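You operate a simulated robot arm through the tools that you are given. There is no shell and no other tool. Be economical: measure what you need, move in short steps, check, and stop when the job is done.

The job below is to be done with a simulated robot arm. You get a single attempt, and the scene is never put back.

JOB
Glue the pointed block to the square block and clamp them till set.
Fine: one dab from the glue pen, teal arm parked again, vice knob at tight.

Only the result counts: the job must be done as asked and must still hold three seconds after the hand-in. Knocking over, shifting, dropping, spilling or breaking anything else fails it.

ROBOT AND FRAMES
A 7-joint arm with a two-finger parallel gripper, fixed in place. Base frame: the origin is at the foot of the arm, x ahead of it, y to its left, z up. Units: mm, rad, N and s.
With the tool pointing down near the work surface it reaches from about 300 to 680 mm from the base axis. Its first joint turns from -1.152 to 1.152 rad. Payload 1.57 kg.
Tool frame: the origin (TCP) lies between the finger pads and is the grasp point; the fingertips stand 30 mm ahead of it; z points along the fingers, y is the line along which they close. Largest opening 110 mm; finger width 24, thickness 12; the body of the gripper, 48 by 112 mm, starts 78 mm behind the TCP.
Orientation is told as [roll, pitch, yaw] about the base's x, y, z axes, in that order, counted from this pose: with the fingers straight down and closing along the base's y, the tool's x points along the base's -x, its y along +y and its z along -z.

CONTROLS
- The arm moves only by the tool drive_tool. Its argument "rows" is a list of rows, each a list of 3 entries, a list of its own where there are three numbers: the shift along the base's x, y, z in units of 200 mm (1.0 is 200 mm), then the turn, a rotation vector about the base's x, y, z in units of 180 degrees (1.0 is 180 degrees), then the finger opening in mm, from 0 to 110. In form: [[[x, y, z], [rx, ry, rz], grip], ...]. A call has 1 to 20 rows; each row is the pose to reach, as a shift and turn from the pose commanded when the call began. A call with a number of a shift or a turn outside -1 to 1 is refused whole. Each row takes 0.2 s and may step no farther than 50 mm and 0.15 rad from the row before; otherwise, or with a gripper value out of range, the whole call is refused. Where a pose cannot be reached the arm comes as near as it can. A force on the tool above 70 N (or 10 N above the force at the start of the call, whichever is more), or a blocked arm, ends the call early, and 0.2 s more pass. The fingers move at their own pace (about 108 mm/s each) and stop on an object; they squeeze with about 22 N. The grip force told is the motor's: it shows also when the fingers shut on nothing. Time passes only in rows, and 0.2 s behind the last, so rows that repeat a pose let the fingers close. It gives the time, the measured TCP pose, the force on the tool (base axes), the opening and the grip force at its end, in the units of the frame above (readings bear some noise), and new pictures: "pictures" is both (left out), scene, wrist or none.
- Cameras (640 x 400 px; columns grow to the right, rows downward): "scene" is fixed at [176.4, -404.2, 1397.9]; the picture's right is [0.65, -0.76, 0.00], its down [-0.48, -0.41, -0.78] and it looks along [0.59, 0.50, -0.63] (base axes); focal length 330 px, centre (320, 200). "wrist" rides on the gripper at [70, 16, -141] in the tool frame; the picture's right is [-0.23, 0.97, 0.00], its down [-0.85, -0.20, -0.48] and it looks along [-0.47, -0.11, 0.88] (tool axes); focal length 222 px, centre (320, 200). There is no depth. A picture from a camera that has moved, and an enlarged one, comes with that camera's place and axes in the base frame and with its lens.
- zoom(camera, box): a new picture of the part [left, top, right, bottom] of that camera's present view, enlarged. The clock stands still meanwhile.
- sign_off(): hands the job in; it is judged then, once.

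Work in short steps. Places have to be worked out from the pictures, the camera data and where the tool is seen: move nearer, look again, correct. Check each grasp and each placing, and mend what went wrong. You have 120 turns and 200 pictures in all, those below and enlarged ones among them. Open the gripper and draw the arm clear of the work before you hand the job in, unless the task says otherwise; then end with one line.

The tools are called after "Call:" as name(argument=value, ...) on one line, values as JSON. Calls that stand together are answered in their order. drive_tool: Moves the arm, as the interface text tells. Its arguments: {"type":"object","properties":{"rows":{"type":"array","items":{"type":"array"}},"pictures":{"type":"string","enum":["both","scene","wrist","none"]}},"required":["rows"]} The other tools are called the same way: zoom (camera, box) takes an enlarged picture of a part of a camera's view; sign_off () hands the job in.

At the start:

```text
t: 0.0
tcp_pos: [440.5, -165.2, 1065.1]
orientation: [-0.001, 0.0, -0.001]
ft_force: [0.1, 0.3, 0.4]
opening: 109.9
gripper_force: 0.0
```

scene: 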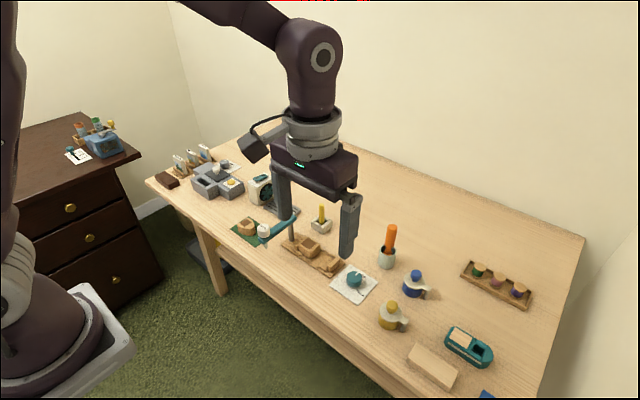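
wrist: 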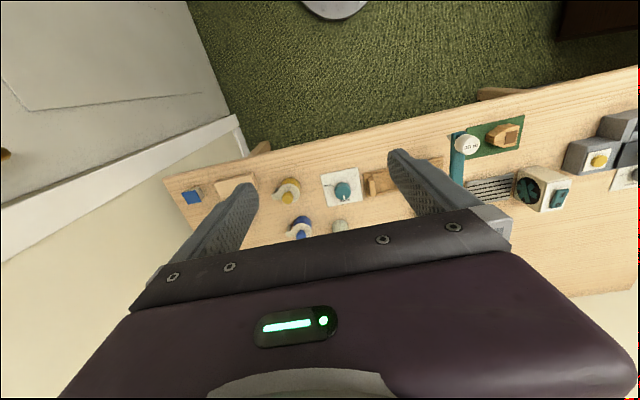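

The table holds many objects; I zoom into the scene to identify the blocks, glue pen, teal arm and vice.

Call:
zoom(camera="scene", box=[140, 130, 300, 230])

Call:
zoom(camera="scene", box=[220, 190, 380, 290])

Call:
zoom(camera="scene", box=[320, 210, 544, 350])

Call:
zoom(camera="scene", box=[50, 105, 146, 165])

Call:
zoom(camera="wrist", box=[320, 80, 640, 280])

```text
4.00 times, centred on (220, 180) of scene
camera zoom: at [176.4, -404.2, 1397.9], right [0.65, -0.76, 0.0], down [-0.48, -0.41, -0.78], along [0.59, 0.5, -0.63], focal length 1319 px, centre (720, 280)
```

zoom: 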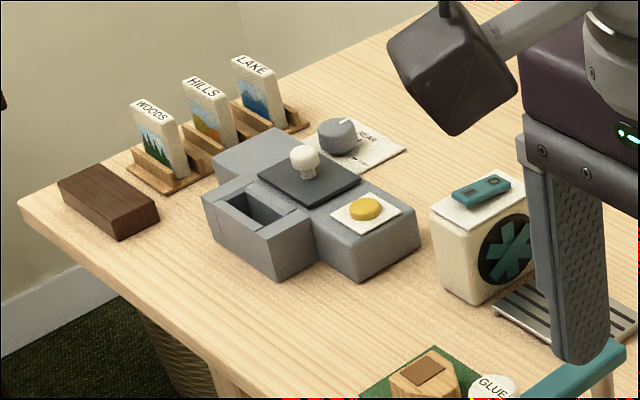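

```text
4.00 times, centred on (300, 240) of scene
camera zoom: at [176.4, -404.2, 1397.9], right [0.65, -0.76, 0.0], down [-0.48, -0.41, -0.78], along [0.59, 0.5, -0.63], focal length 1319 px, centre (400, 40)
```

zoom: 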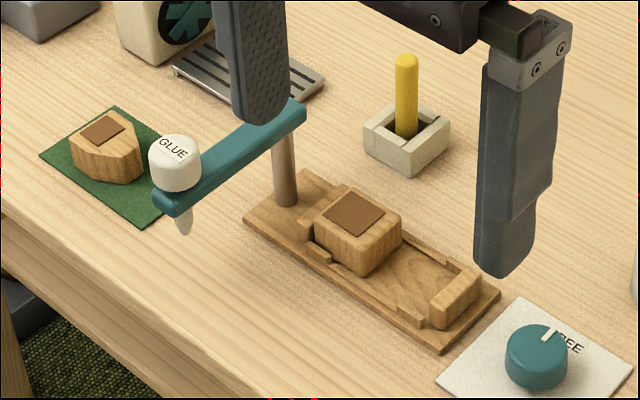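

```text
2.86 times, centred on (432, 280) of scene
camera zoom: at [176.4, -404.2, 1397.9], right [0.65, -0.76, 0.0], down [-0.48, -0.41, -0.78], along [0.59, 0.5, -0.63], focal length 942 px, centre (0, -29)
```

zoom: 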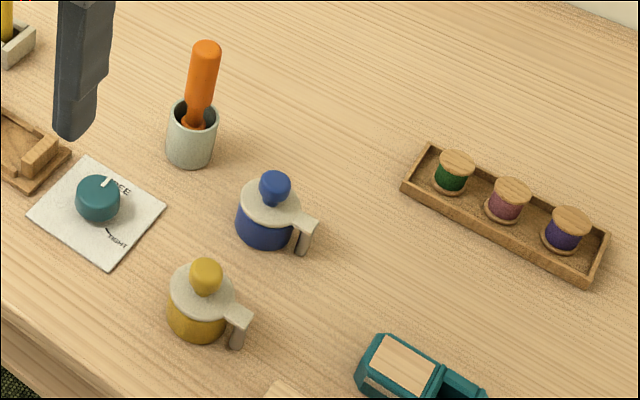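

```text
6.67 times, centred on (98, 135) of scene
camera zoom: at [176.4, -404.2, 1397.9], right [0.65, -0.76, 0.0], down [-0.48, -0.41, -0.78], along [0.59, 0.5, -0.63], focal length 2199 px, centre (1800, 633)
```

zoom: 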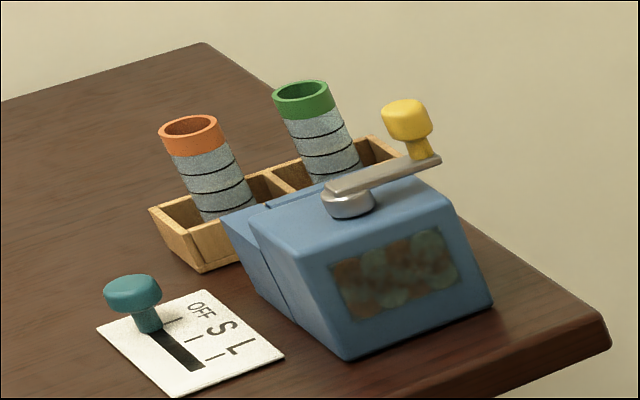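

```text
2.00 times, centred on (480, 180) of wrist
camera zoom: at [373.6, -149.4, 1206.9], right [0.23, 0.97, 0.0], down [0.85, -0.2, 0.48], along [0.47, -0.11, -0.88], focal length 444 px, centre (0, 240)
```

zoom: 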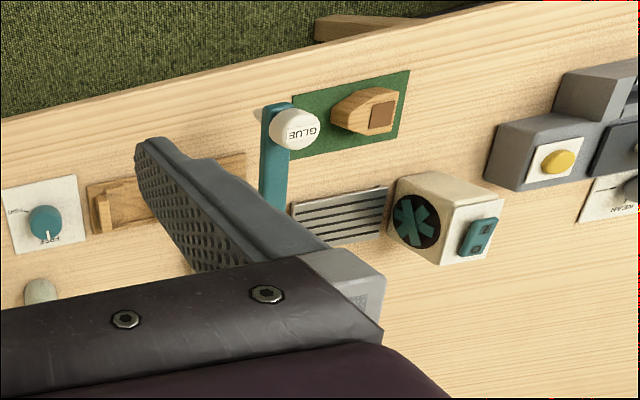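

The rig is clear: post with teal arm carrying the GLUE pen, a vice bed with the square block, pointed block on green mat, and knob FREE/TIGHT. I move toward the vice from above at a safe height to measure with the wrist camera.

Call:
drive_tool(rows=[[[0.04, 0.17, -0.1], [0, 0, 0], 110], [[0.08, 0.34, -0.2], [0, 0, 0], 110], [[0.12, 0.51, -0.3], [0, 0, 0], 110], [[0.16, 0.68, -0.4], [0, 0, 0], 110], [[0.2, 0.83, -0.5], [0, 0, 0], 110]], pictures="both")

```text
t: 1.2
tcp_pos: [482.2, -0.2, 965.1]
orientation: [0.0, 0.001, -0.002]
ft_force: [0.2, -0.5, -0.2]
opening: 109.9
gripper_force: 0.1
camera wrist: at [413.1, 16.7, 1106.9], right [0.23, 0.97, 0.0], down [0.85, -0.2, 0.48], along [0.47, -0.11, -0.88], focal length 222 px, centre (320, 200)
```

scene: 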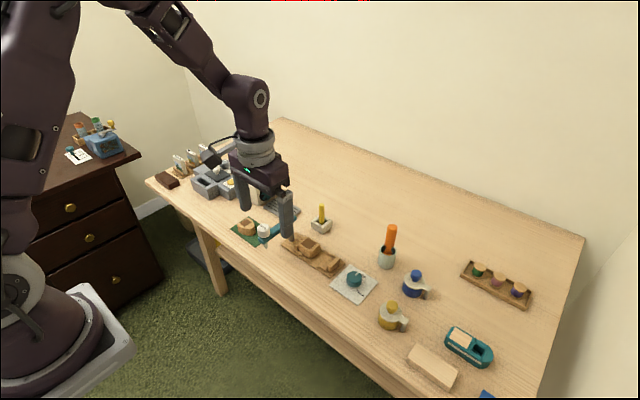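
wrist: 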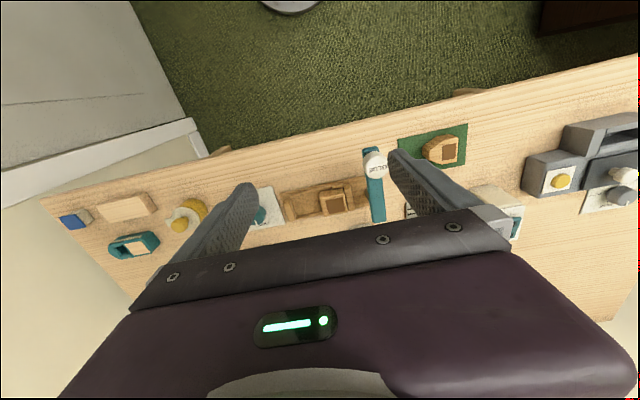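

Call:
zoom(camera="wrist", box=[250, 110, 490, 260])

Call:
zoom(camera="scene", box=[225, 205, 385, 305])

```text
2.67 times, centred on (370, 185) of wrist
camera zoom: at [413.1, 16.7, 1106.9], right [0.23, 0.97, 0.0], down [0.85, -0.2, 0.48], along [0.47, -0.11, -0.88], focal length 592 px, centre (187, 240)
```

zoom: 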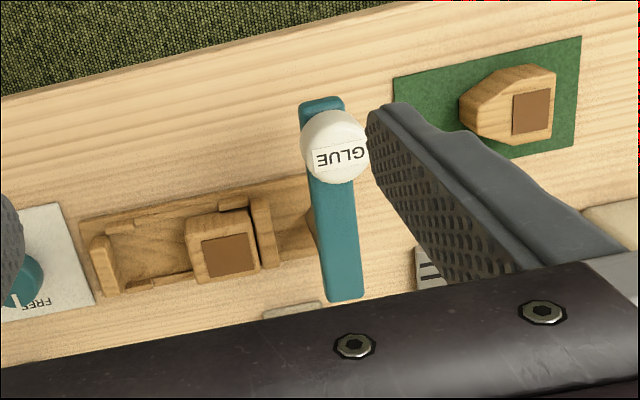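

```text
4.00 times, centred on (305, 255) of scene
camera zoom: at [176.4, -404.2, 1397.9], right [0.65, -0.76, 0.0], down [-0.48, -0.41, -0.78], along [0.59, 0.5, -0.63], focal length 1319 px, centre (380, -20)
```

zoom: 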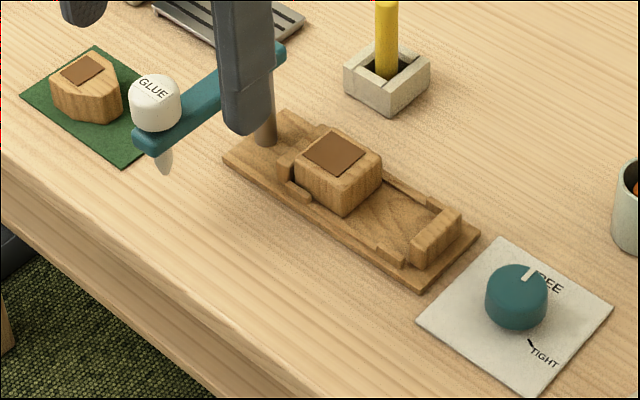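

Estimates so far: post (600,57), pen cap top ≈(513,59,858), square block top ≈(605,-1,775). I move to see the block's -y face and the gap to the jaw closer up.

Call:
drive_tool(rows=[[[0.05, -0.18, -0.1], [0, 0, 0], 110], [[0.1, -0.36, -0.2], [0, 0, 0], 110], [[0.15, -0.55, -0.35], [0, 0, 0], 110]], pictures="wrist")

Call:
zoom(camera="wrist", box=[240, 60, 560, 260])

```text
t: 2.0
tcp_pos: [514.1, -111.2, 894.1]
orientation: [0.0, 0.0, 0.0]
ft_force: [-0.5, -0.2, 0.5]
opening: 109.8
gripper_force: 0.1
camera wrist: at [446.5, -94.7, 1035.8], right [0.23, 0.97, 0.0], down [0.85, -0.2, 0.48], along [0.47, -0.11, -0.88], focal length 222 px, centre (320, 200)
```

wrist: 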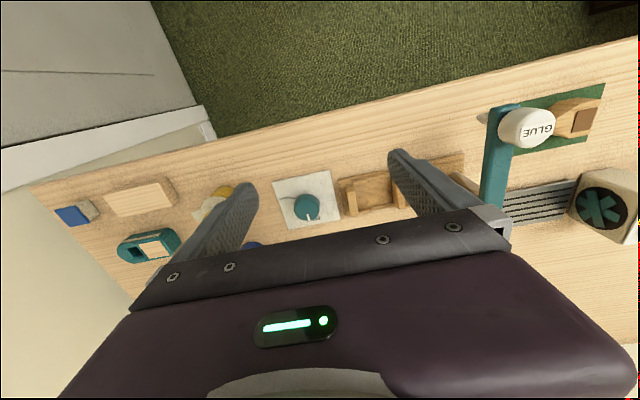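

```text
2.00 times, centred on (400, 160) of wrist
camera zoom: at [446.5, -94.7, 1035.8], right [0.23, 0.97, 0.0], down [0.85, -0.2, 0.48], along [0.47, -0.11, -0.88], focal length 444 px, centre (160, 280)
```

zoom: 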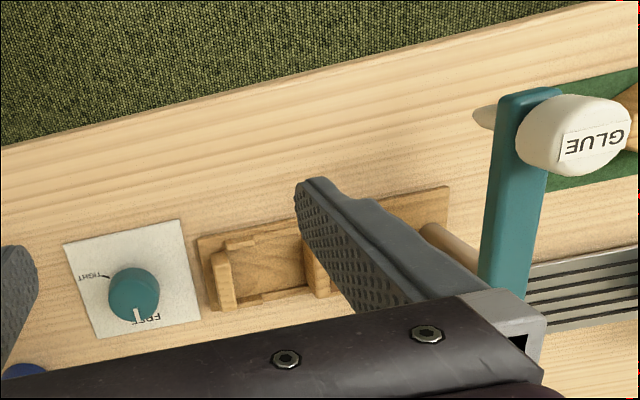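

The finger hides the block; I centre the open gripper over the bed instead.

Call:
drive_tool(rows=[[[0.0, 0.2, 0.0], [0, 0, 0], 110], [[0.0, 0.38, 0.0], [0, 0, 0], 110]], pictures="none")

Call:
zoom(camera="wrist", box=[220, 110, 460, 260])

```text
t: 2.6
tcp_pos: [514.9, -34.1, 894.4]
orientation: [-0.001, 0.0, -0.001]
ft_force: [0.0, 0.2, 1.3]
opening: 110.1
gripper_force: 0.1
```

```text
2.67 times, centred on (340, 185) of wrist
camera zoom: at [446.2, -18.0, 1035.0], right [0.23, 0.97, 0.0], down [0.85, -0.2, 0.48], along [0.47, -0.11, -0.88], focal length 592 px, centre (267, 240)
```

zoom: 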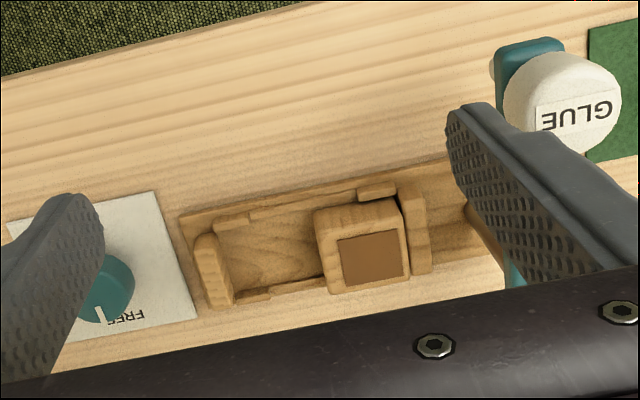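

Bed gap between square block (y≈-25..17) and jaw (y≈-75) is about 50 mm. Now I look at the pointed block and pen nozzle closer.

Call:
drive_tool(rows=[[[-0.08, 0.18, 0.1], [0, 0, 0], 110], [[-0.18, 0.36, 0.1], [0, 0, 0], 110], [[-0.28, 0.54, 0.1], [0, 0, 0], 110], [[-0.36, 0.74, 0.1], [0, 0, 0], 110]], pictures="none")

Call:
zoom(camera="wrist", box=[200, 110, 440, 260])

Call:
zoom(camera="scene", box=[225, 205, 353, 285])

```text
t: 3.6
tcp_pos: [441.8, 117.2, 916.1]
orientation: [0.001, -0.001, -0.002]
ft_force: [0.3, 0.2, -0.5]
opening: 110.2
gripper_force: 0.1
```

```text
2.67 times, centred on (320, 185) of wrist
camera zoom: at [373.2, 133.4, 1056.6], right [0.23, 0.97, 0.0], down [0.85, -0.2, 0.48], along [0.47, -0.11, -0.88], focal length 592 px, centre (320, 240)
```

zoom: 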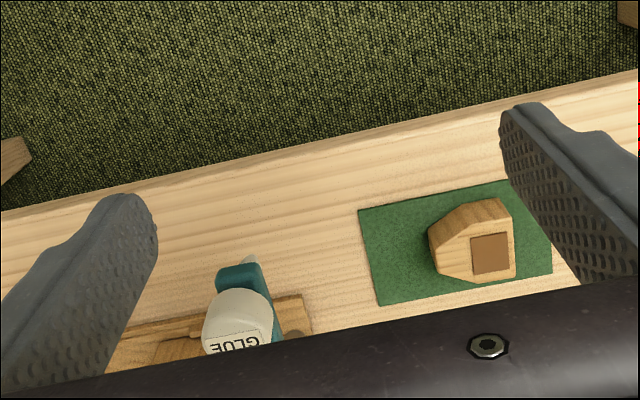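

```text
5.00 times, centred on (289, 245) of scene
camera zoom: at [176.4, -404.3, 1397.9], right [0.65, -0.76, 0.0], down [-0.48, -0.41, -0.78], along [0.59, 0.5, -0.63], focal length 1649 px, centre (475, -25)
```

zoom: 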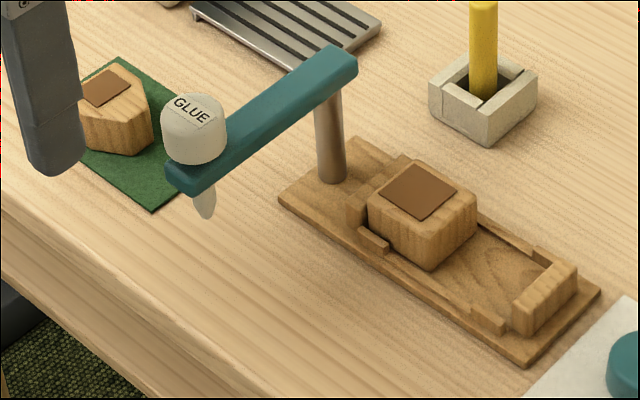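

Measured: pointed block ≈(555,186), beam underside ≈812, post axis ≈(600,56), nozzle radius ≈81–88. I move over the beam with fingers straddling it, and check before descending.

Call:
drive_tool(rows=[[[0.18, -0.1, 0.0], [0, 0, 0], 60], [[0.36, -0.2, 0.0], [0, 0, 0], 40], [[0.55, -0.29, 0.0], [0, 0, 0], 40], [[0.55, -0.29, -0.1], [0, 0, 0], 40]], pictures="both")

Call:
zoom(camera="scene", box=[225, 165, 353, 245])

Call:
zoom(camera="wrist", box=[200, 100, 440, 250])

```text
t: 4.6
tcp_pos: [550.4, 54.9, 896.5]
orientation: [0.0, -0.001, 0.0]
ft_force: [-0.3, 0.8, 0.7]
opening: 40.0
gripper_force: 0.0
camera wrist: at [483.2, 71.9, 1037.7], right [0.23, 0.97, 0.0], down [0.86, -0.2, 0.48], along [0.47, -0.11, -0.88], focal length 222 px, centre (320, 200)
```

scene: 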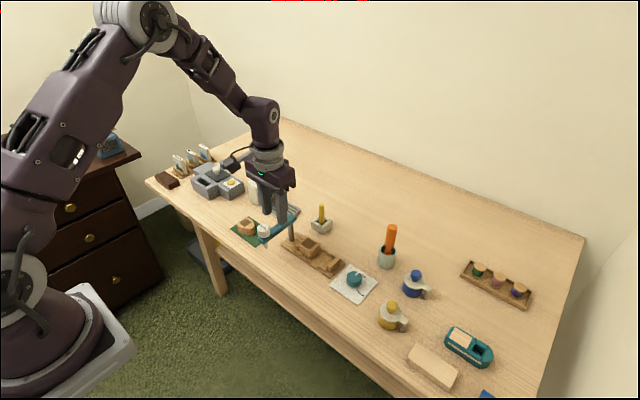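
wrist: 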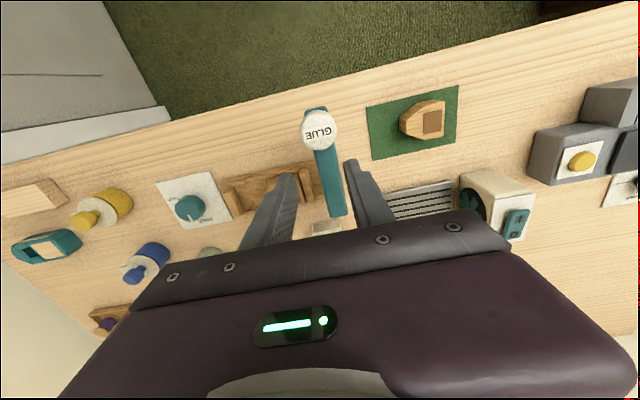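

```text
5.00 times, centred on (289, 205) of scene
camera zoom: at [176.4, -404.3, 1397.9], right [0.65, -0.76, 0.0], down [-0.48, -0.41, -0.78], along [0.59, 0.5, -0.63], focal length 1649 px, centre (475, 175)
```

zoom: 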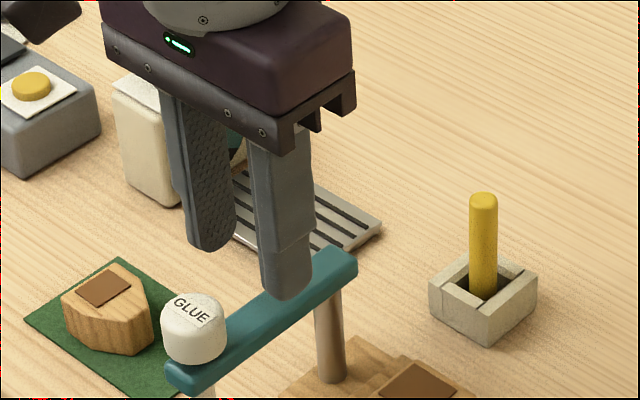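

```text
2.67 times, centred on (320, 175) of wrist
camera zoom: at [483.2, 71.9, 1037.7], right [0.23, 0.97, 0.0], down [0.86, -0.2, 0.48], along [0.47, -0.11, -0.88], focal length 592 px, centre (320, 267)
```

zoom: 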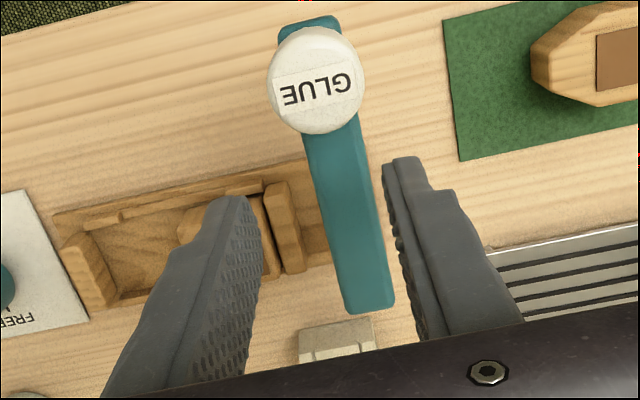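

The beam centreline is y≈62, width ≈21, far end x≈618, so the post is about (606,61). I shift +7 in y and descend astride the beam.

Call:
drive_tool(rows=[[[0.0, 0.035, 0.0], [0, 0, 0], 40], [[0.0, 0.035, -0.17], [0, 0, 0], 40], [[0.0, 0.035, -0.34], [0, 0, 0], 40], [[0.0, 0.035, -0.34], [0, 0, 0], 30]], pictures="none")

Call:
zoom(camera="scene", box=[225, 185, 353, 265])

Call:
zoom(camera="wrist", box=[200, 100, 440, 250])

```text
t: 5.6
tcp_pos: [551.0, 63.8, 829.4]
orientation: [0.0, -0.002, 0.0]
ft_force: [-0.8, -0.1, -0.6]
opening: 29.9
gripper_force: 0.1
```

```text
5.00 times, centred on (289, 225) of scene
camera zoom: at [176.4, -404.2, 1397.9], right [0.65, -0.76, 0.0], down [-0.48, -0.41, -0.78], along [0.59, 0.5, -0.63], focal length 1649 px, centre (475, 75)
```

zoom: 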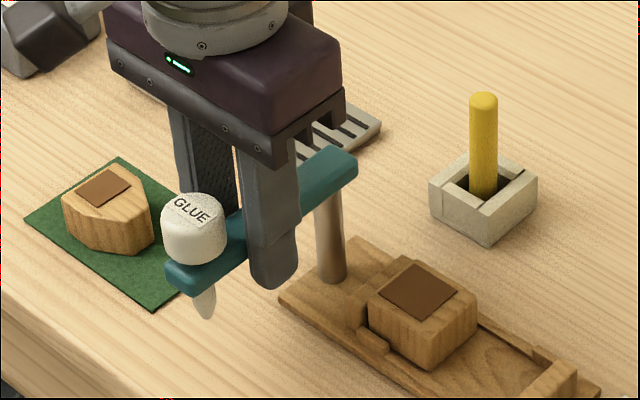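

```text
2.67 times, centred on (320, 175) of wrist
camera zoom: at [480.7, 80.3, 970.9], right [0.23, 0.97, 0.0], down [0.85, -0.2, 0.48], along [0.47, -0.11, -0.88], focal length 592 px, centre (320, 267)
```

zoom: 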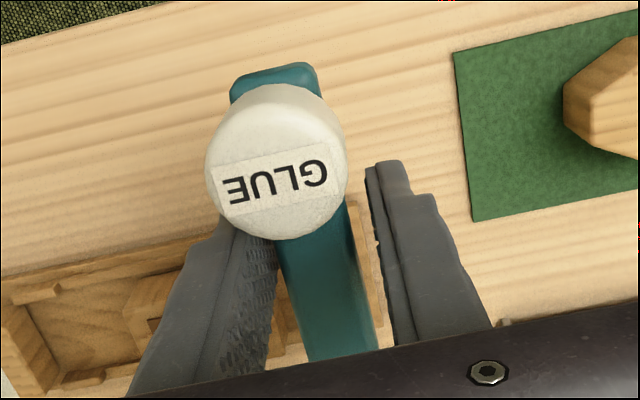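

Straddling cleanly. I swing the beam about the post by ~40° and check.

Call:
drive_tool(rows=[[[0.001, -0.039, 0], [0, 0, 0.045], 30], [[0.008, -0.077, 0], [0, 0, 0.09], 30], [[0.02, -0.114, 0], [0, 0, 0.135], 30], [[0.037, -0.149, 0], [0, 0, 0.18], 30], [[0.059, -0.181, 0], [0, 0, 0.225], 30]], pictures="none")

Call:
zoom(camera="scene", box=[225, 185, 353, 265])

```text
t: 6.8
tcp_pos: [563.0, 27.6, 829.1]
orientation: [0.001, 0.0, 0.708]
ft_force: [-0.1, 0.2, -0.8]
opening: 30.1
gripper_force: 0.2
```

```text
5.00 times, centred on (289, 225) of scene
camera zoom: at [176.4, -404.2, 1397.9], right [0.65, -0.76, 0.0], down [-0.48, -0.41, -0.78], along [0.59, 0.5, -0.63], focal length 1649 px, centre (475, 75)
```

zoom: 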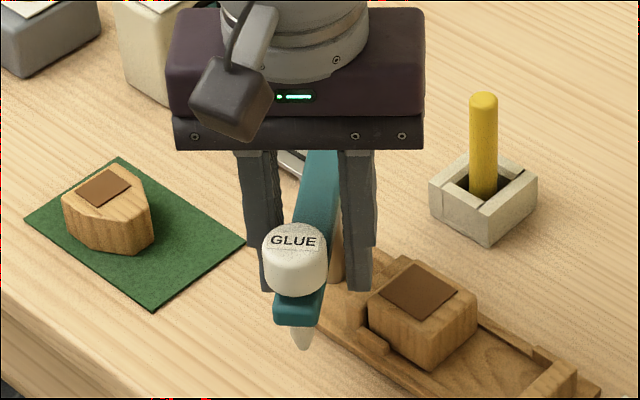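

It follows with no force. Continue to ~81° and look where the nozzle sits.

Call:
drive_tool(rows=[[[0.026, -0.029, 0], [0, 0, 0.045], 30], [[0.056, -0.053, 0], [0, 0, 0.09], 30], [[0.089, -0.074, 0], [0, 0, 0.135], 30], [[0.125, -0.089, 0], [0, 0, 0.18], 30], [[0.163, -0.099, 0], [0, 0, 0.225], 30]], pictures="wrist")

Call:
zoom(camera="scene", box=[250, 200, 346, 260])

```text
t: 8.0
tcp_pos: [596.6, 8.4, 827.2]
orientation: [0.001, -0.002, 1.416]
ft_force: [-0.5, -1.3, 0.2]
opening: 30.1
gripper_force: 0.1
camera wrist: at [570.0, -58.5, 969.3], right [-0.93, 0.37, 0.0], down [0.33, 0.81, 0.48], along [0.18, 0.44, -0.88], focal length 222 px, centre (320, 200)
```

wrist: 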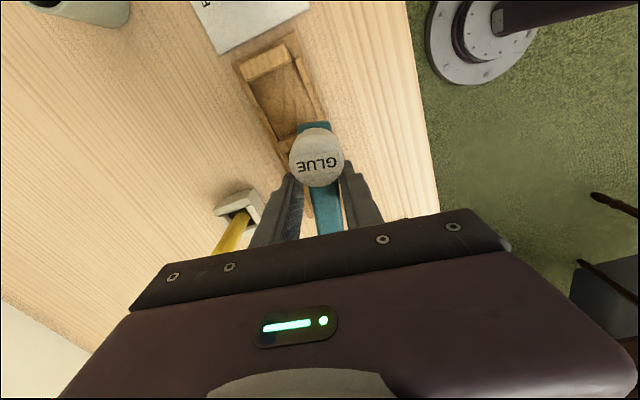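

```text
6.67 times, centred on (298, 230) of scene
camera zoom: at [176.4, -404.2, 1397.9], right [0.65, -0.76, 0.0], down [-0.48, -0.41, -0.78], along [0.59, 0.5, -0.63], focal length 2199 px, centre (467, 0)
```

zoom: 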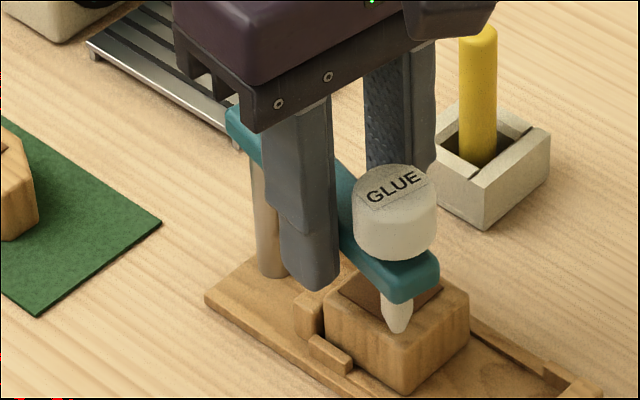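

Beam is at ~77°; nozzle ≈(586,-24). I rotate another 12° in two steps, watching force.

Call:
drive_tool(rows=[[[0.028, -0.004, 0], [0, 0, 0.033], 30], [[0.057, -0.005, 0], [0, 0, 0.067], 30]], pictures="wrist")

Call:
zoom(camera="scene", box=[264, 215, 344, 265])

Call:
zoom(camera="wrist", box=[200, 30, 440, 180])

```text
t: 8.6
tcp_pos: [606.2, 7.3, 828.2]
orientation: [0.002, 0.0, 1.624]
ft_force: [-0.2, -0.6, -0.1]
opening: 30.2
gripper_force: 0.1
camera wrist: at [595.7, -63.5, 969.8], right [-0.98, 0.17, 0.0], down [0.15, 0.86, 0.48], along [0.08, 0.47, -0.88], focal length 222 px, centre (320, 200)
```

wrist: 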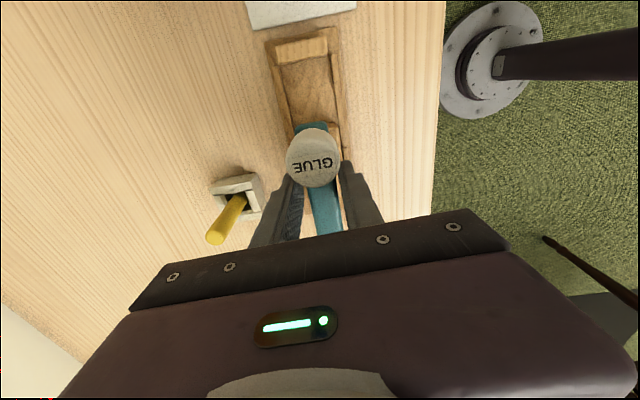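

```text
8.00 times, centred on (304, 240) of scene
camera zoom: at [176.4, -404.2, 1397.9], right [0.65, -0.76, 0.0], down [-0.48, -0.41, -0.78], along [0.59, 0.5, -0.63], focal length 2639 px, centre (448, -120)
```

zoom: 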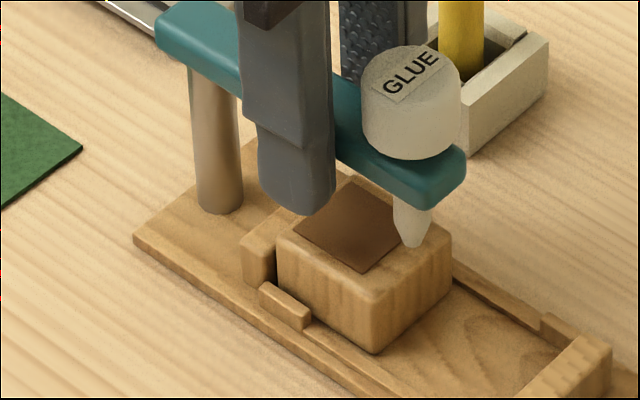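

```text
2.67 times, centred on (320, 105) of wrist
camera zoom: at [595.7, -63.5, 969.8], right [-0.98, 0.17, 0.0], down [0.15, 0.86, 0.48], along [0.08, 0.47, -0.88], focal length 592 px, centre (320, 453)
```

zoom: 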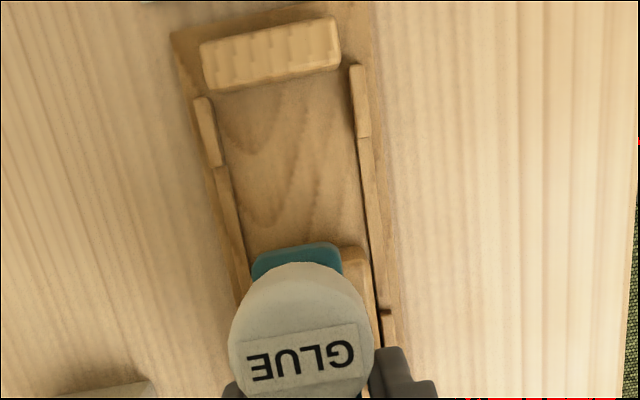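

Nozzle is at ≈(605,-26), right above the square block's gluing face, with no force. I open slightly, lift out, close the fingers and hover over the cap.

Call:
drive_tool(rows=[[[0, 0, 0], [0, 0, 0], 42], [[0, 0, 0.1], [0, 0, 0], 42], [[0, 0, 0.25], [0, 0, 0], 42], [[0, 0, 0.4], [0, 0, 0], 42], [[0, -0.18, 0.4], [0, 0, 0], 10], [[0, -0.18, 0.4], [0, 0, 0], 0]], pictures="wrist")

Call:
zoom(camera="scene", box=[256, 190, 352, 250])

Call:
zoom(camera="wrist", box=[240, 110, 400, 210])

```text
t: 10.0
tcp_pos: [604.4, -29.8, 909.1]
orientation: [0.001, 0.0, 1.624]
ft_force: [-0.3, -0.5, -0.2]
opening: 0.1
gripper_force: 21.5
camera wrist: at [592.6, -100.3, 1050.0], right [-0.98, 0.18, 0.0], down [0.15, 0.86, 0.48], along [0.08, 0.47, -0.88], focal length 222 px, centre (320, 200)
```

wrist: 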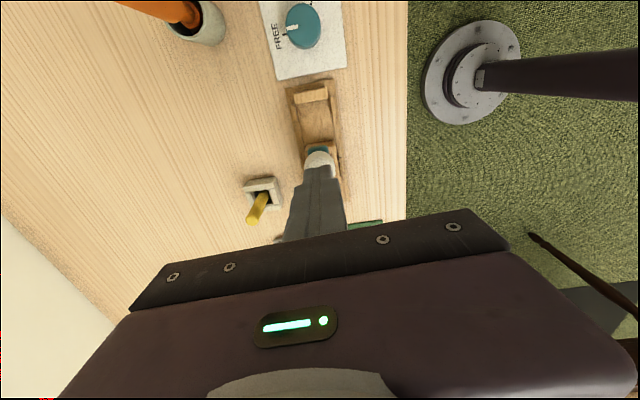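

```text
6.67 times, centred on (304, 220) of scene
camera zoom: at [176.4, -404.3, 1397.9], right [0.65, -0.76, 0.0], down [-0.48, -0.41, -0.78], along [0.59, 0.5, -0.63], focal length 2199 px, centre (427, 67)
```

zoom: 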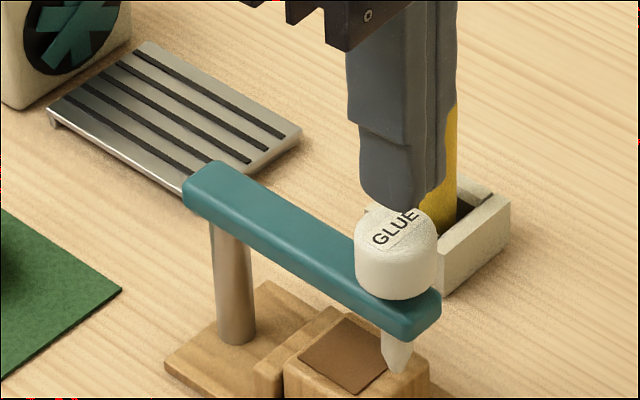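

```text
4.00 times, centred on (320, 160) of wrist
camera zoom: at [592.6, -100.3, 1050.0], right [-0.98, 0.18, 0.0], down [0.15, 0.86, 0.48], along [0.08, 0.47, -0.88], focal length 888 px, centre (320, 360)
```

zoom: 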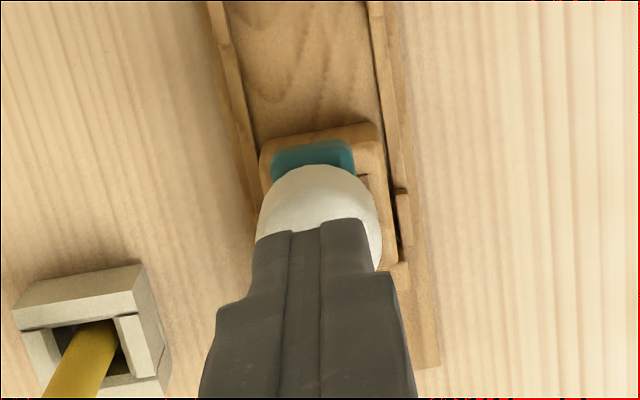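

Fingertips are centred over the cap (≈604,-30). I descend slowly to just touch the cap.

Call:
drive_tool(rows=[[[0, 0, -0.05], [0, 0, 0], 0], [[0, 0, -0.09], [0, 0, 0], 0], [[0, 0, -0.1], [0, 0, 0], 0], [[0, 0, -0.11], [0, 0, 0], 0]], pictures="none")

Call:
zoom(camera="scene", box=[264, 200, 344, 250])

```text
t: 11.0
tcp_pos: [605.6, -29.2, 886.8]
orientation: [0.0, 0.0, 1.624]
ft_force: [-0.4, -0.2, 0.6]
opening: 0.2
gripper_force: 21.0
```

```text
8.00 times, centred on (304, 225) of scene
camera zoom: at [176.4, -404.2, 1397.9], right [0.65, -0.76, 0.0], down [-0.48, -0.41, -0.78], along [0.59, 0.5, -0.63], focal length 2639 px, centre (448, 0)
```

zoom: 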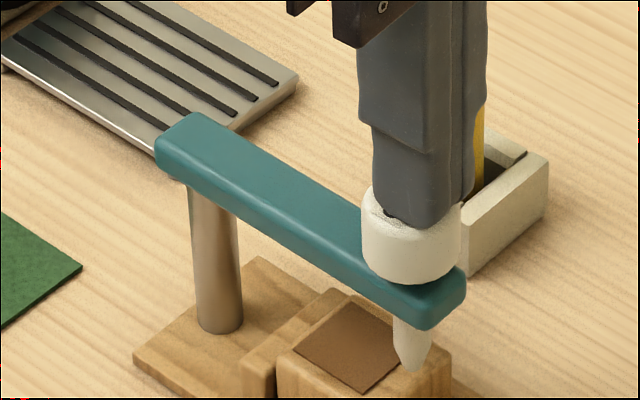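

Not yet touching by force. Continue down 5 mm in small rows, reading force.

Call:
drive_tool(rows=[[[0, 0, -0.008], [0, 0, 0], 0], [[0, 0, -0.016], [0, 0, 0], 0], [[0, 0, -0.025], [0, 0, 0], 0]], pictures="none")

Call:
zoom(camera="scene", box=[264, 200, 344, 250])

```text
t: 11.8
tcp_pos: [606.7, -29.8, 882.2]
orientation: [0.001, 0.001, 1.623]
ft_force: [-1.5, 0.4, 1.3]
opening: 0.0
gripper_force: 21.9
```

```text
8.00 times, centred on (304, 225) of scene
camera zoom: at [176.3, -404.2, 1397.9], right [0.65, -0.76, 0.0], down [-0.48, -0.41, -0.78], along [0.59, 0.5, -0.63], focal length 2639 px, centre (448, 0)
```

zoom: 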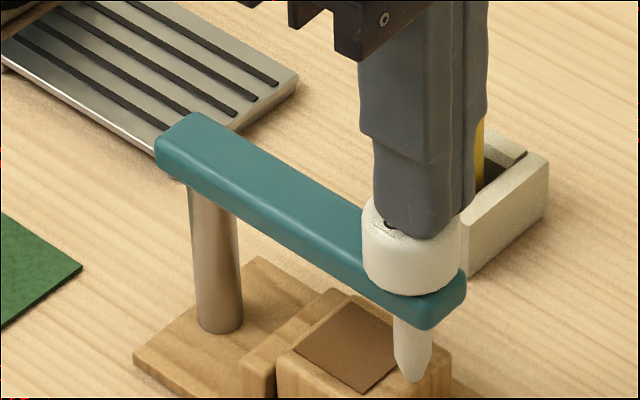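

The cap and nozzle are going down together (~4 mm). Keep pressing until firm.

Call:
drive_tool(rows=[[[0, 0, -0.01], [0, 0, 0], 0], [[0, 0, -0.02], [0, 0, 0], 0]], pictures="none")

Call:
zoom(camera="scene", box=[264, 200, 344, 250])

```text
t: 12.4
tcp_pos: [605.2, -30.7, 878.7]
orientation: [-0.001, 0.001, 1.624]
ft_force: [-0.2, 1.9, 2.6]
opening: 0.0
gripper_force: 21.6
```

```text
8.00 times, centred on (304, 225) of scene
camera zoom: at [176.4, -404.2, 1397.9], right [0.65, -0.76, 0.0], down [-0.48, -0.41, -0.78], along [0.59, 0.5, -0.63], focal length 2639 px, centre (448, 0)
```

zoom: 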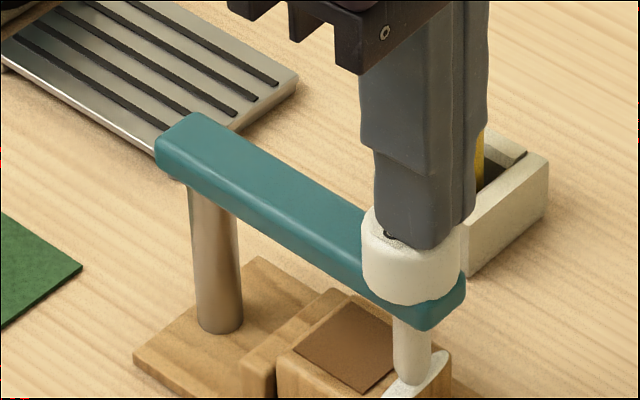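

A white dab has appeared on the front face edge of the square block. I release straight up.

Call:
drive_tool(rows=[[[0, 0, 0.05], [0, 0, 0], 0], [[0, 0, 0.15], [0, 0, 0], 0], [[0, 0, 0.2], [0, 0, 0], 40]], pictures="none")

Call:
zoom(camera="scene", box=[264, 200, 344, 250])

```text
t: 13.2
tcp_pos: [605.7, -30.9, 916.5]
orientation: [0.0, 0.001, 1.624]
ft_force: [0.5, 0.1, -0.6]
opening: 39.9
gripper_force: 0.0
```

```text
8.00 times, centred on (304, 225) of scene
camera zoom: at [176.4, -404.2, 1397.9], right [0.65, -0.76, 0.0], down [-0.48, -0.41, -0.78], along [0.59, 0.5, -0.63], focal length 2639 px, centre (448, 0)
```

zoom: 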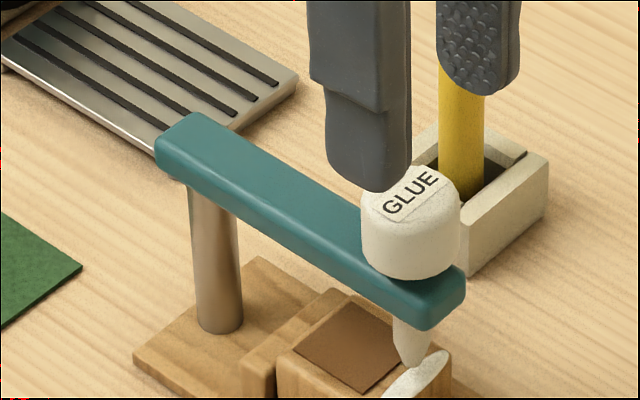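

Dab applied and cap has sprung back. I go back astride the beam to swing it back to park.

Call:
drive_tool(rows=[[[0, 0.18, 0], [0, 0, 0], 42], [[0, 0.18, -0.2], [0, 0, 0], 42], [[0, 0.18, -0.4], [0, 0, 0], 42], [[0, 0.18, -0.445], [0, 0, 0], 32]], pictures="none")

Call:
zoom(camera="scene", box=[256, 200, 352, 260])

```text
t: 14.2
tcp_pos: [606.5, 6.1, 826.0]
orientation: [-0.001, 0.0, 1.623]
ft_force: [0.0, 0.5, 0.7]
opening: 32.2
gripper_force: 0.0
```

```text
6.67 times, centred on (304, 230) of scene
camera zoom: at [176.4, -404.2, 1397.9], right [0.65, -0.76, 0.0], down [-0.48, -0.41, -0.78], along [0.59, 0.5, -0.63], focal length 2199 px, centre (427, 0)
```

zoom: 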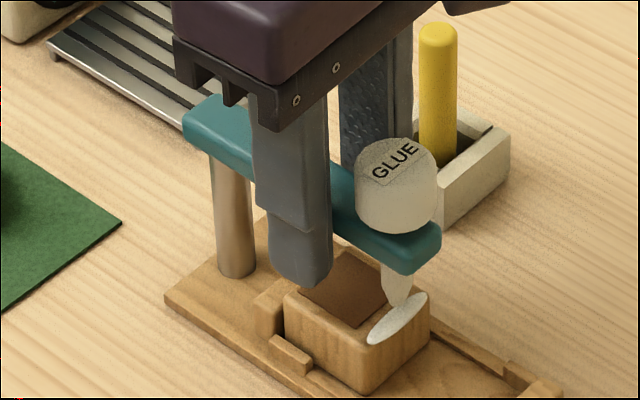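

Dab clearly sits on the glue face. I swing the beam back ~89° toward park.

Call:
drive_tool(rows=[[[-0.039, 0.003, 0], [0, 0, -0.045], 32], [[-0.077, 0.011, 0], [0, 0, -0.09], 32], [[-0.113, 0.024, 0], [0, 0, -0.135], 32], [[-0.147, 0.043, 0], [0, 0, -0.18], 32], [[-0.179, 0.066, 0], [0, 0, -0.225], 32], [[-0.206, 0.093, 0], [0, 0, -0.27], 32], [[-0.23, 0.124, 0], [0, 0, -0.315], 32], [[-0.249, 0.158, 0], [0, 0, -0.36], 32], [[-0.263, 0.194, 0], [0, 0, -0.405], 32], [[-0.272, 0.232, 0], [0, 0, -0.45], 32], [[-0.275, 0.271, 0], [0, 0, -0.495], 32]], pictures="wrist")

Call:
zoom(camera="scene", box=[225, 185, 353, 265])

```text
t: 16.6
tcp_pos: [550.6, 59.8, 827.8]
orientation: [0.0, 0.001, 0.067]
ft_force: [-0.4, 0.3, -1.0]
opening: 32.2
gripper_force: 0.0
camera wrist: at [481.0, 72.1, 969.0], right [0.16, 0.99, 0.0], down [0.87, -0.14, 0.48], along [0.47, -0.08, -0.88], focal length 222 px, centre (320, 200)
```

wrist: 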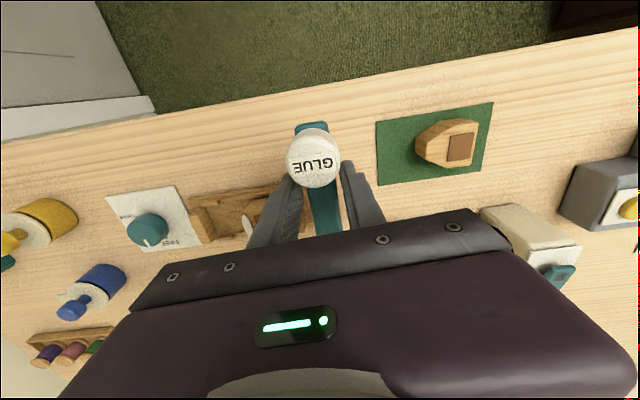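

```text
5.00 times, centred on (289, 225) of scene
camera zoom: at [176.4, -404.2, 1397.9], right [0.65, -0.76, 0.0], down [-0.48, -0.41, -0.78], along [0.59, 0.5, -0.63], focal length 1649 px, centre (475, 75)
```

zoom: 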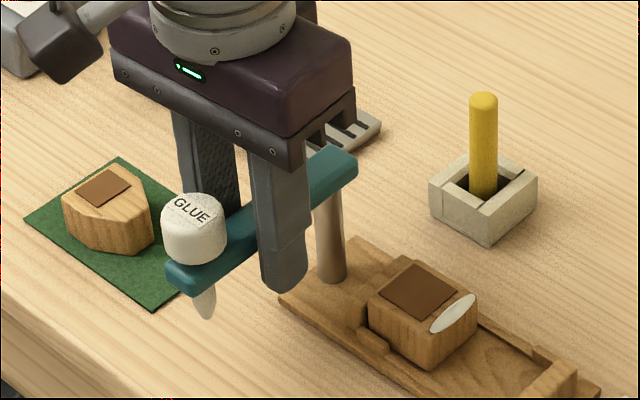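

The arm is back exactly where it was parked. I lift clear, then travel over the pointed block while turning to yaw 90°.

Call:
drive_tool(rows=[[[0, 0, 0], [0, 0, 0], 44], [[0, 0, 0.2], [0, 0, 0], 44], [[0, 0, 0.42], [0, 0, 0], 44], [[0, 0.1, 0.42], [0, 0, 0.044], 70], [[0, 0.2, 0.42], [0, 0, 0.088], 70], [[0, 0.3, 0.42], [0, 0, 0.132], 70], [[0, 0.4, 0.42], [0, 0, 0.176], 70], [[0, 0.5, 0.42], [0, 0, 0.22], 70], [[0.02, 0.6, 0.42], [0, 0, 0.264], 70], [[0.02, 0.64, 0.42], [0, 0, 0.308], 70], [[0.02, 0.64, 0.42], [0, 0, 0.352], 70], [[0.02, 0.64, 0.42], [0, 0, 0.396], 70], [[0.02, 0.64, 0.42], [0, 0, 0.44], 70], [[0.02, 0.64, 0.42], [0, 0, 0.479], 70]], pictures="wrist")

Call:
zoom(camera="wrist", box=[200, 90, 440, 240])

Call:
zoom(camera="scene", box=[200, 165, 328, 245])

```text
t: 19.6
tcp_pos: [555.0, 188.0, 913.3]
orientation: [0.0, 0.001, 1.576]
ft_force: [0.5, 0.1, 0.5]
opening: 70.0
gripper_force: 0.0
camera wrist: at [541.1, 118.4, 1053.2], right [-0.97, 0.22, 0.0], down [0.2, 0.86, 0.48], along [0.11, 0.47, -0.88], focal length 222 px, centre (320, 200)
```

wrist: 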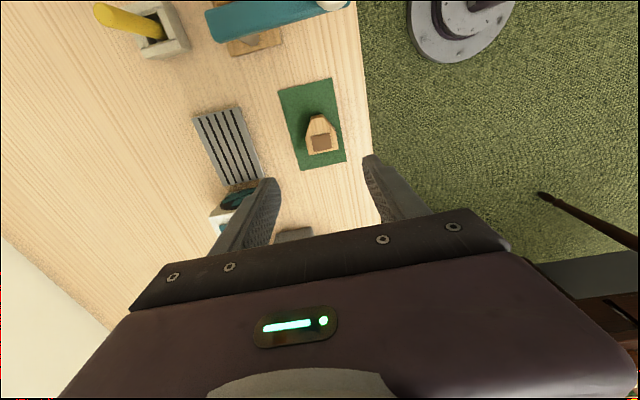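

```text
2.67 times, centred on (320, 165) of wrist
camera zoom: at [541.1, 118.4, 1053.2], right [-0.97, 0.22, 0.0], down [0.2, 0.86, 0.48], along [0.11, 0.47, -0.88], focal length 592 px, centre (320, 293)
```

zoom: 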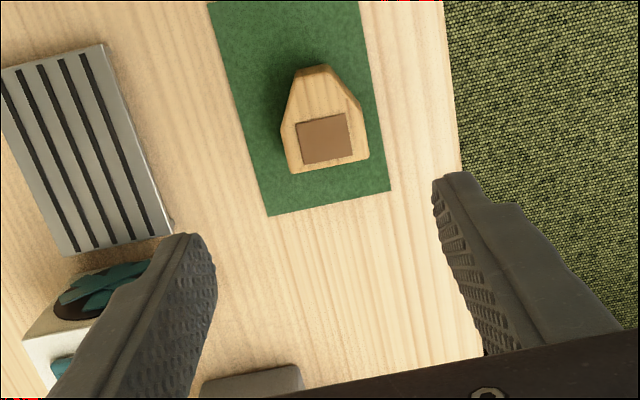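

```text
5.00 times, centred on (264, 205) of scene
camera zoom: at [176.4, -404.2, 1397.9], right [0.65, -0.76, 0.0], down [-0.48, -0.41, -0.78], along [0.59, 0.5, -0.63], focal length 1649 px, centre (600, 175)
```

zoom: 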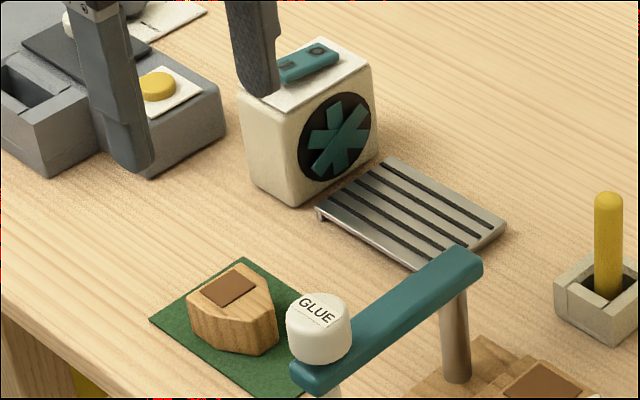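

Block is at x 536–575 (centre 555.5), parallel sides y 179–202, aligned with the tool. I descend at y=190 with fingertips at z≈755.

Call:
drive_tool(rows=[[[0.0025, 0.01, -0.2], [0, 0, 0], 60], [[0.0025, 0.01, -0.4], [0, 0, 0], 60], [[0.0025, 0.01, -0.55], [0, 0, 0], 60], [[0.0025, 0.01, -0.64], [0, 0, 0], 60]], pictures="none")

Call:
zoom(camera="wrist", box=[200, 90, 440, 240])

Call:
zoom(camera="scene", box=[200, 185, 296, 245])

```text
t: 20.6
tcp_pos: [557.5, 190.1, 781.3]
orientation: [0.0, 0.0, 1.572]
ft_force: [0.2, 0.9, 0.5]
opening: 60.0
gripper_force: 0.2
```

```text
2.67 times, centred on (320, 165) of wrist
camera zoom: at [542.4, 120.2, 922.9], right [-0.97, 0.23, 0.0], down [0.2, 0.86, 0.48], along [0.11, 0.47, -0.88], focal length 592 px, centre (320, 293)
```

zoom: 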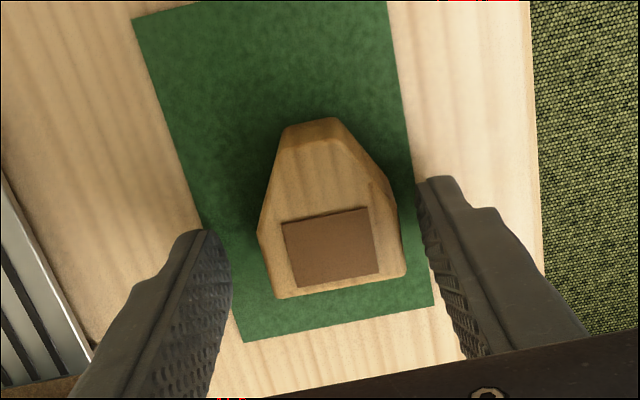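

```text
6.67 times, centred on (248, 215) of scene
camera zoom: at [176.4, -404.2, 1397.9], right [0.65, -0.76, 0.0], down [-0.48, -0.41, -0.78], along [0.59, 0.5, -0.63], focal length 2199 px, centre (800, 100)
```

zoom: 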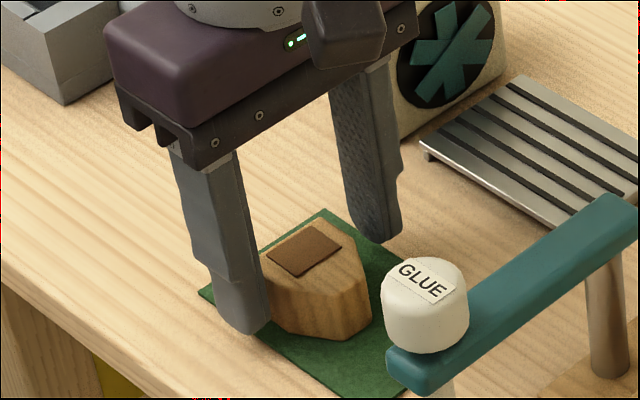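

Fingers flank the block's parallel sides. Closing.

Call:
drive_tool(rows=[[[0, 0, 0], [0, 0, 0], 40], [[0, 0, 0], [0, 0, 0], 30], [[0, 0, 0], [0, 0, 0], 20], [[0, 0, 0], [0, 0, 0], 20]], pictures="none")

Call:
zoom(camera="wrist", box=[200, 90, 440, 240])

```text
t: 21.6
tcp_pos: [555.8, 190.1, 781.7]
orientation: [0.001, 0.0, 1.573]
ft_force: [0.8, -0.4, 1.0]
opening: 38.7
gripper_force: 22.3
```

```text
2.67 times, centred on (320, 165) of wrist
camera zoom: at [542.4, 120.2, 923.3], right [-0.97, 0.23, 0.0], down [0.2, 0.86, 0.48], along [0.11, 0.47, -0.88], focal length 592 px, centre (320, 293)
```

zoom: 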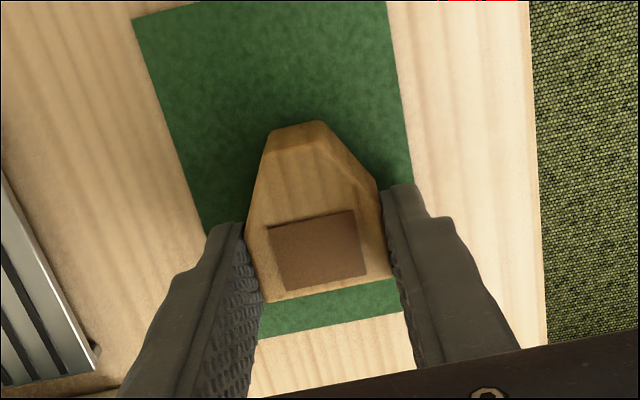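

Firm grip (38.7 mm). I lift to z≈917 and start moving toward the vice.

Call:
drive_tool(rows=[[[0, 0, 0.1], [0, 0, 0], 20], [[0, 0, 0.3], [0, 0, 0], 20], [[0, 0, 0.5], [0, 0, 0], 20], [[0, 0, 0.68], [0, 0, 0], 20], [[0.06, -0.2, 0.68], [0, 0, 0], 20], [[0.12, -0.4, 0.68], [0, 0, 0], 20], [[0.18, -0.6, 0.68], [0, 0, 0], 20], [[0.24, -0.8, 0.68], [0, 0, 0], 20], [[0.245, -0.98, 0.68], [0, 0, 0], 20]], pictures="scene")

```text
t: 23.6
tcp_pos: [606.9, -3.5, 921.6]
orientation: [0.0, 0.0, 1.572]
ft_force: [0.4, -0.9, -0.7]
opening: 39.0
gripper_force: 22.0
```

scene: 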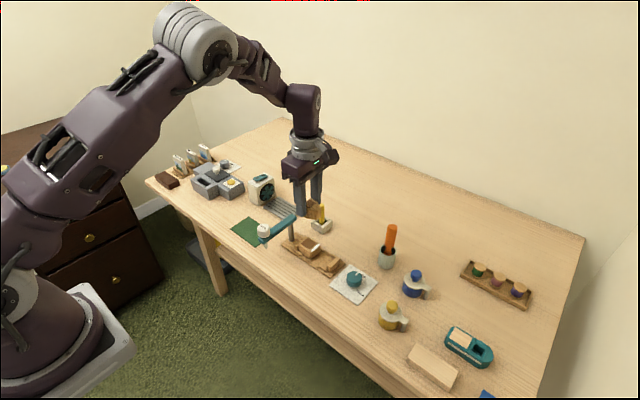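

Holding well. Move to y≈-44 and lower to z≈860, then inspect alignment.

Call:
drive_tool(rows=[[[-0.005, -0.19, 0], [0, 0, 0], 20], [[-0.005, -0.19, -0.15], [0, 0, 0], 20], [[-0.005, -0.19, -0.3], [0, 0, 0], 20], [[-0.005, -0.19, -0.3], [0, 0, 0], 20]], pictures="none")

Call:
zoom(camera="wrist", box=[200, 70, 440, 220])

Call:
zoom(camera="scene", box=[264, 205, 360, 265])

```text
t: 24.6
tcp_pos: [603.4, -44.2, 859.3]
orientation: [-0.001, 0.001, 1.573]
ft_force: [-0.7, 0.2, -0.4]
opening: 38.8
gripper_force: 22.0
```

```text
2.67 times, centred on (320, 145) of wrist
camera zoom: at [589.1, -114.2, 1000.4], right [-0.97, 0.22, 0.0], down [0.2, 0.86, 0.48], along [0.11, 0.47, -0.88], focal length 592 px, centre (320, 347)
```

zoom: 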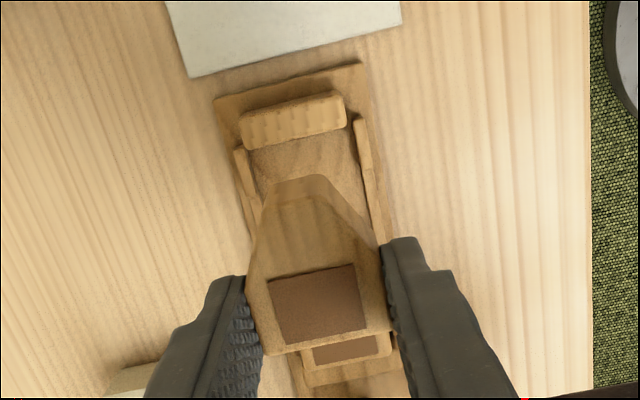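

```text
6.67 times, centred on (312, 235) of scene
camera zoom: at [176.4, -404.2, 1397.9], right [0.65, -0.76, 0.0], down [-0.48, -0.41, -0.78], along [0.59, 0.5, -0.63], focal length 2199 px, centre (373, -33)
```

zoom: 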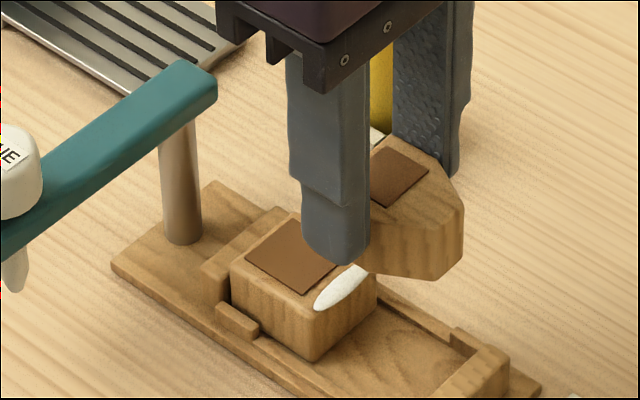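

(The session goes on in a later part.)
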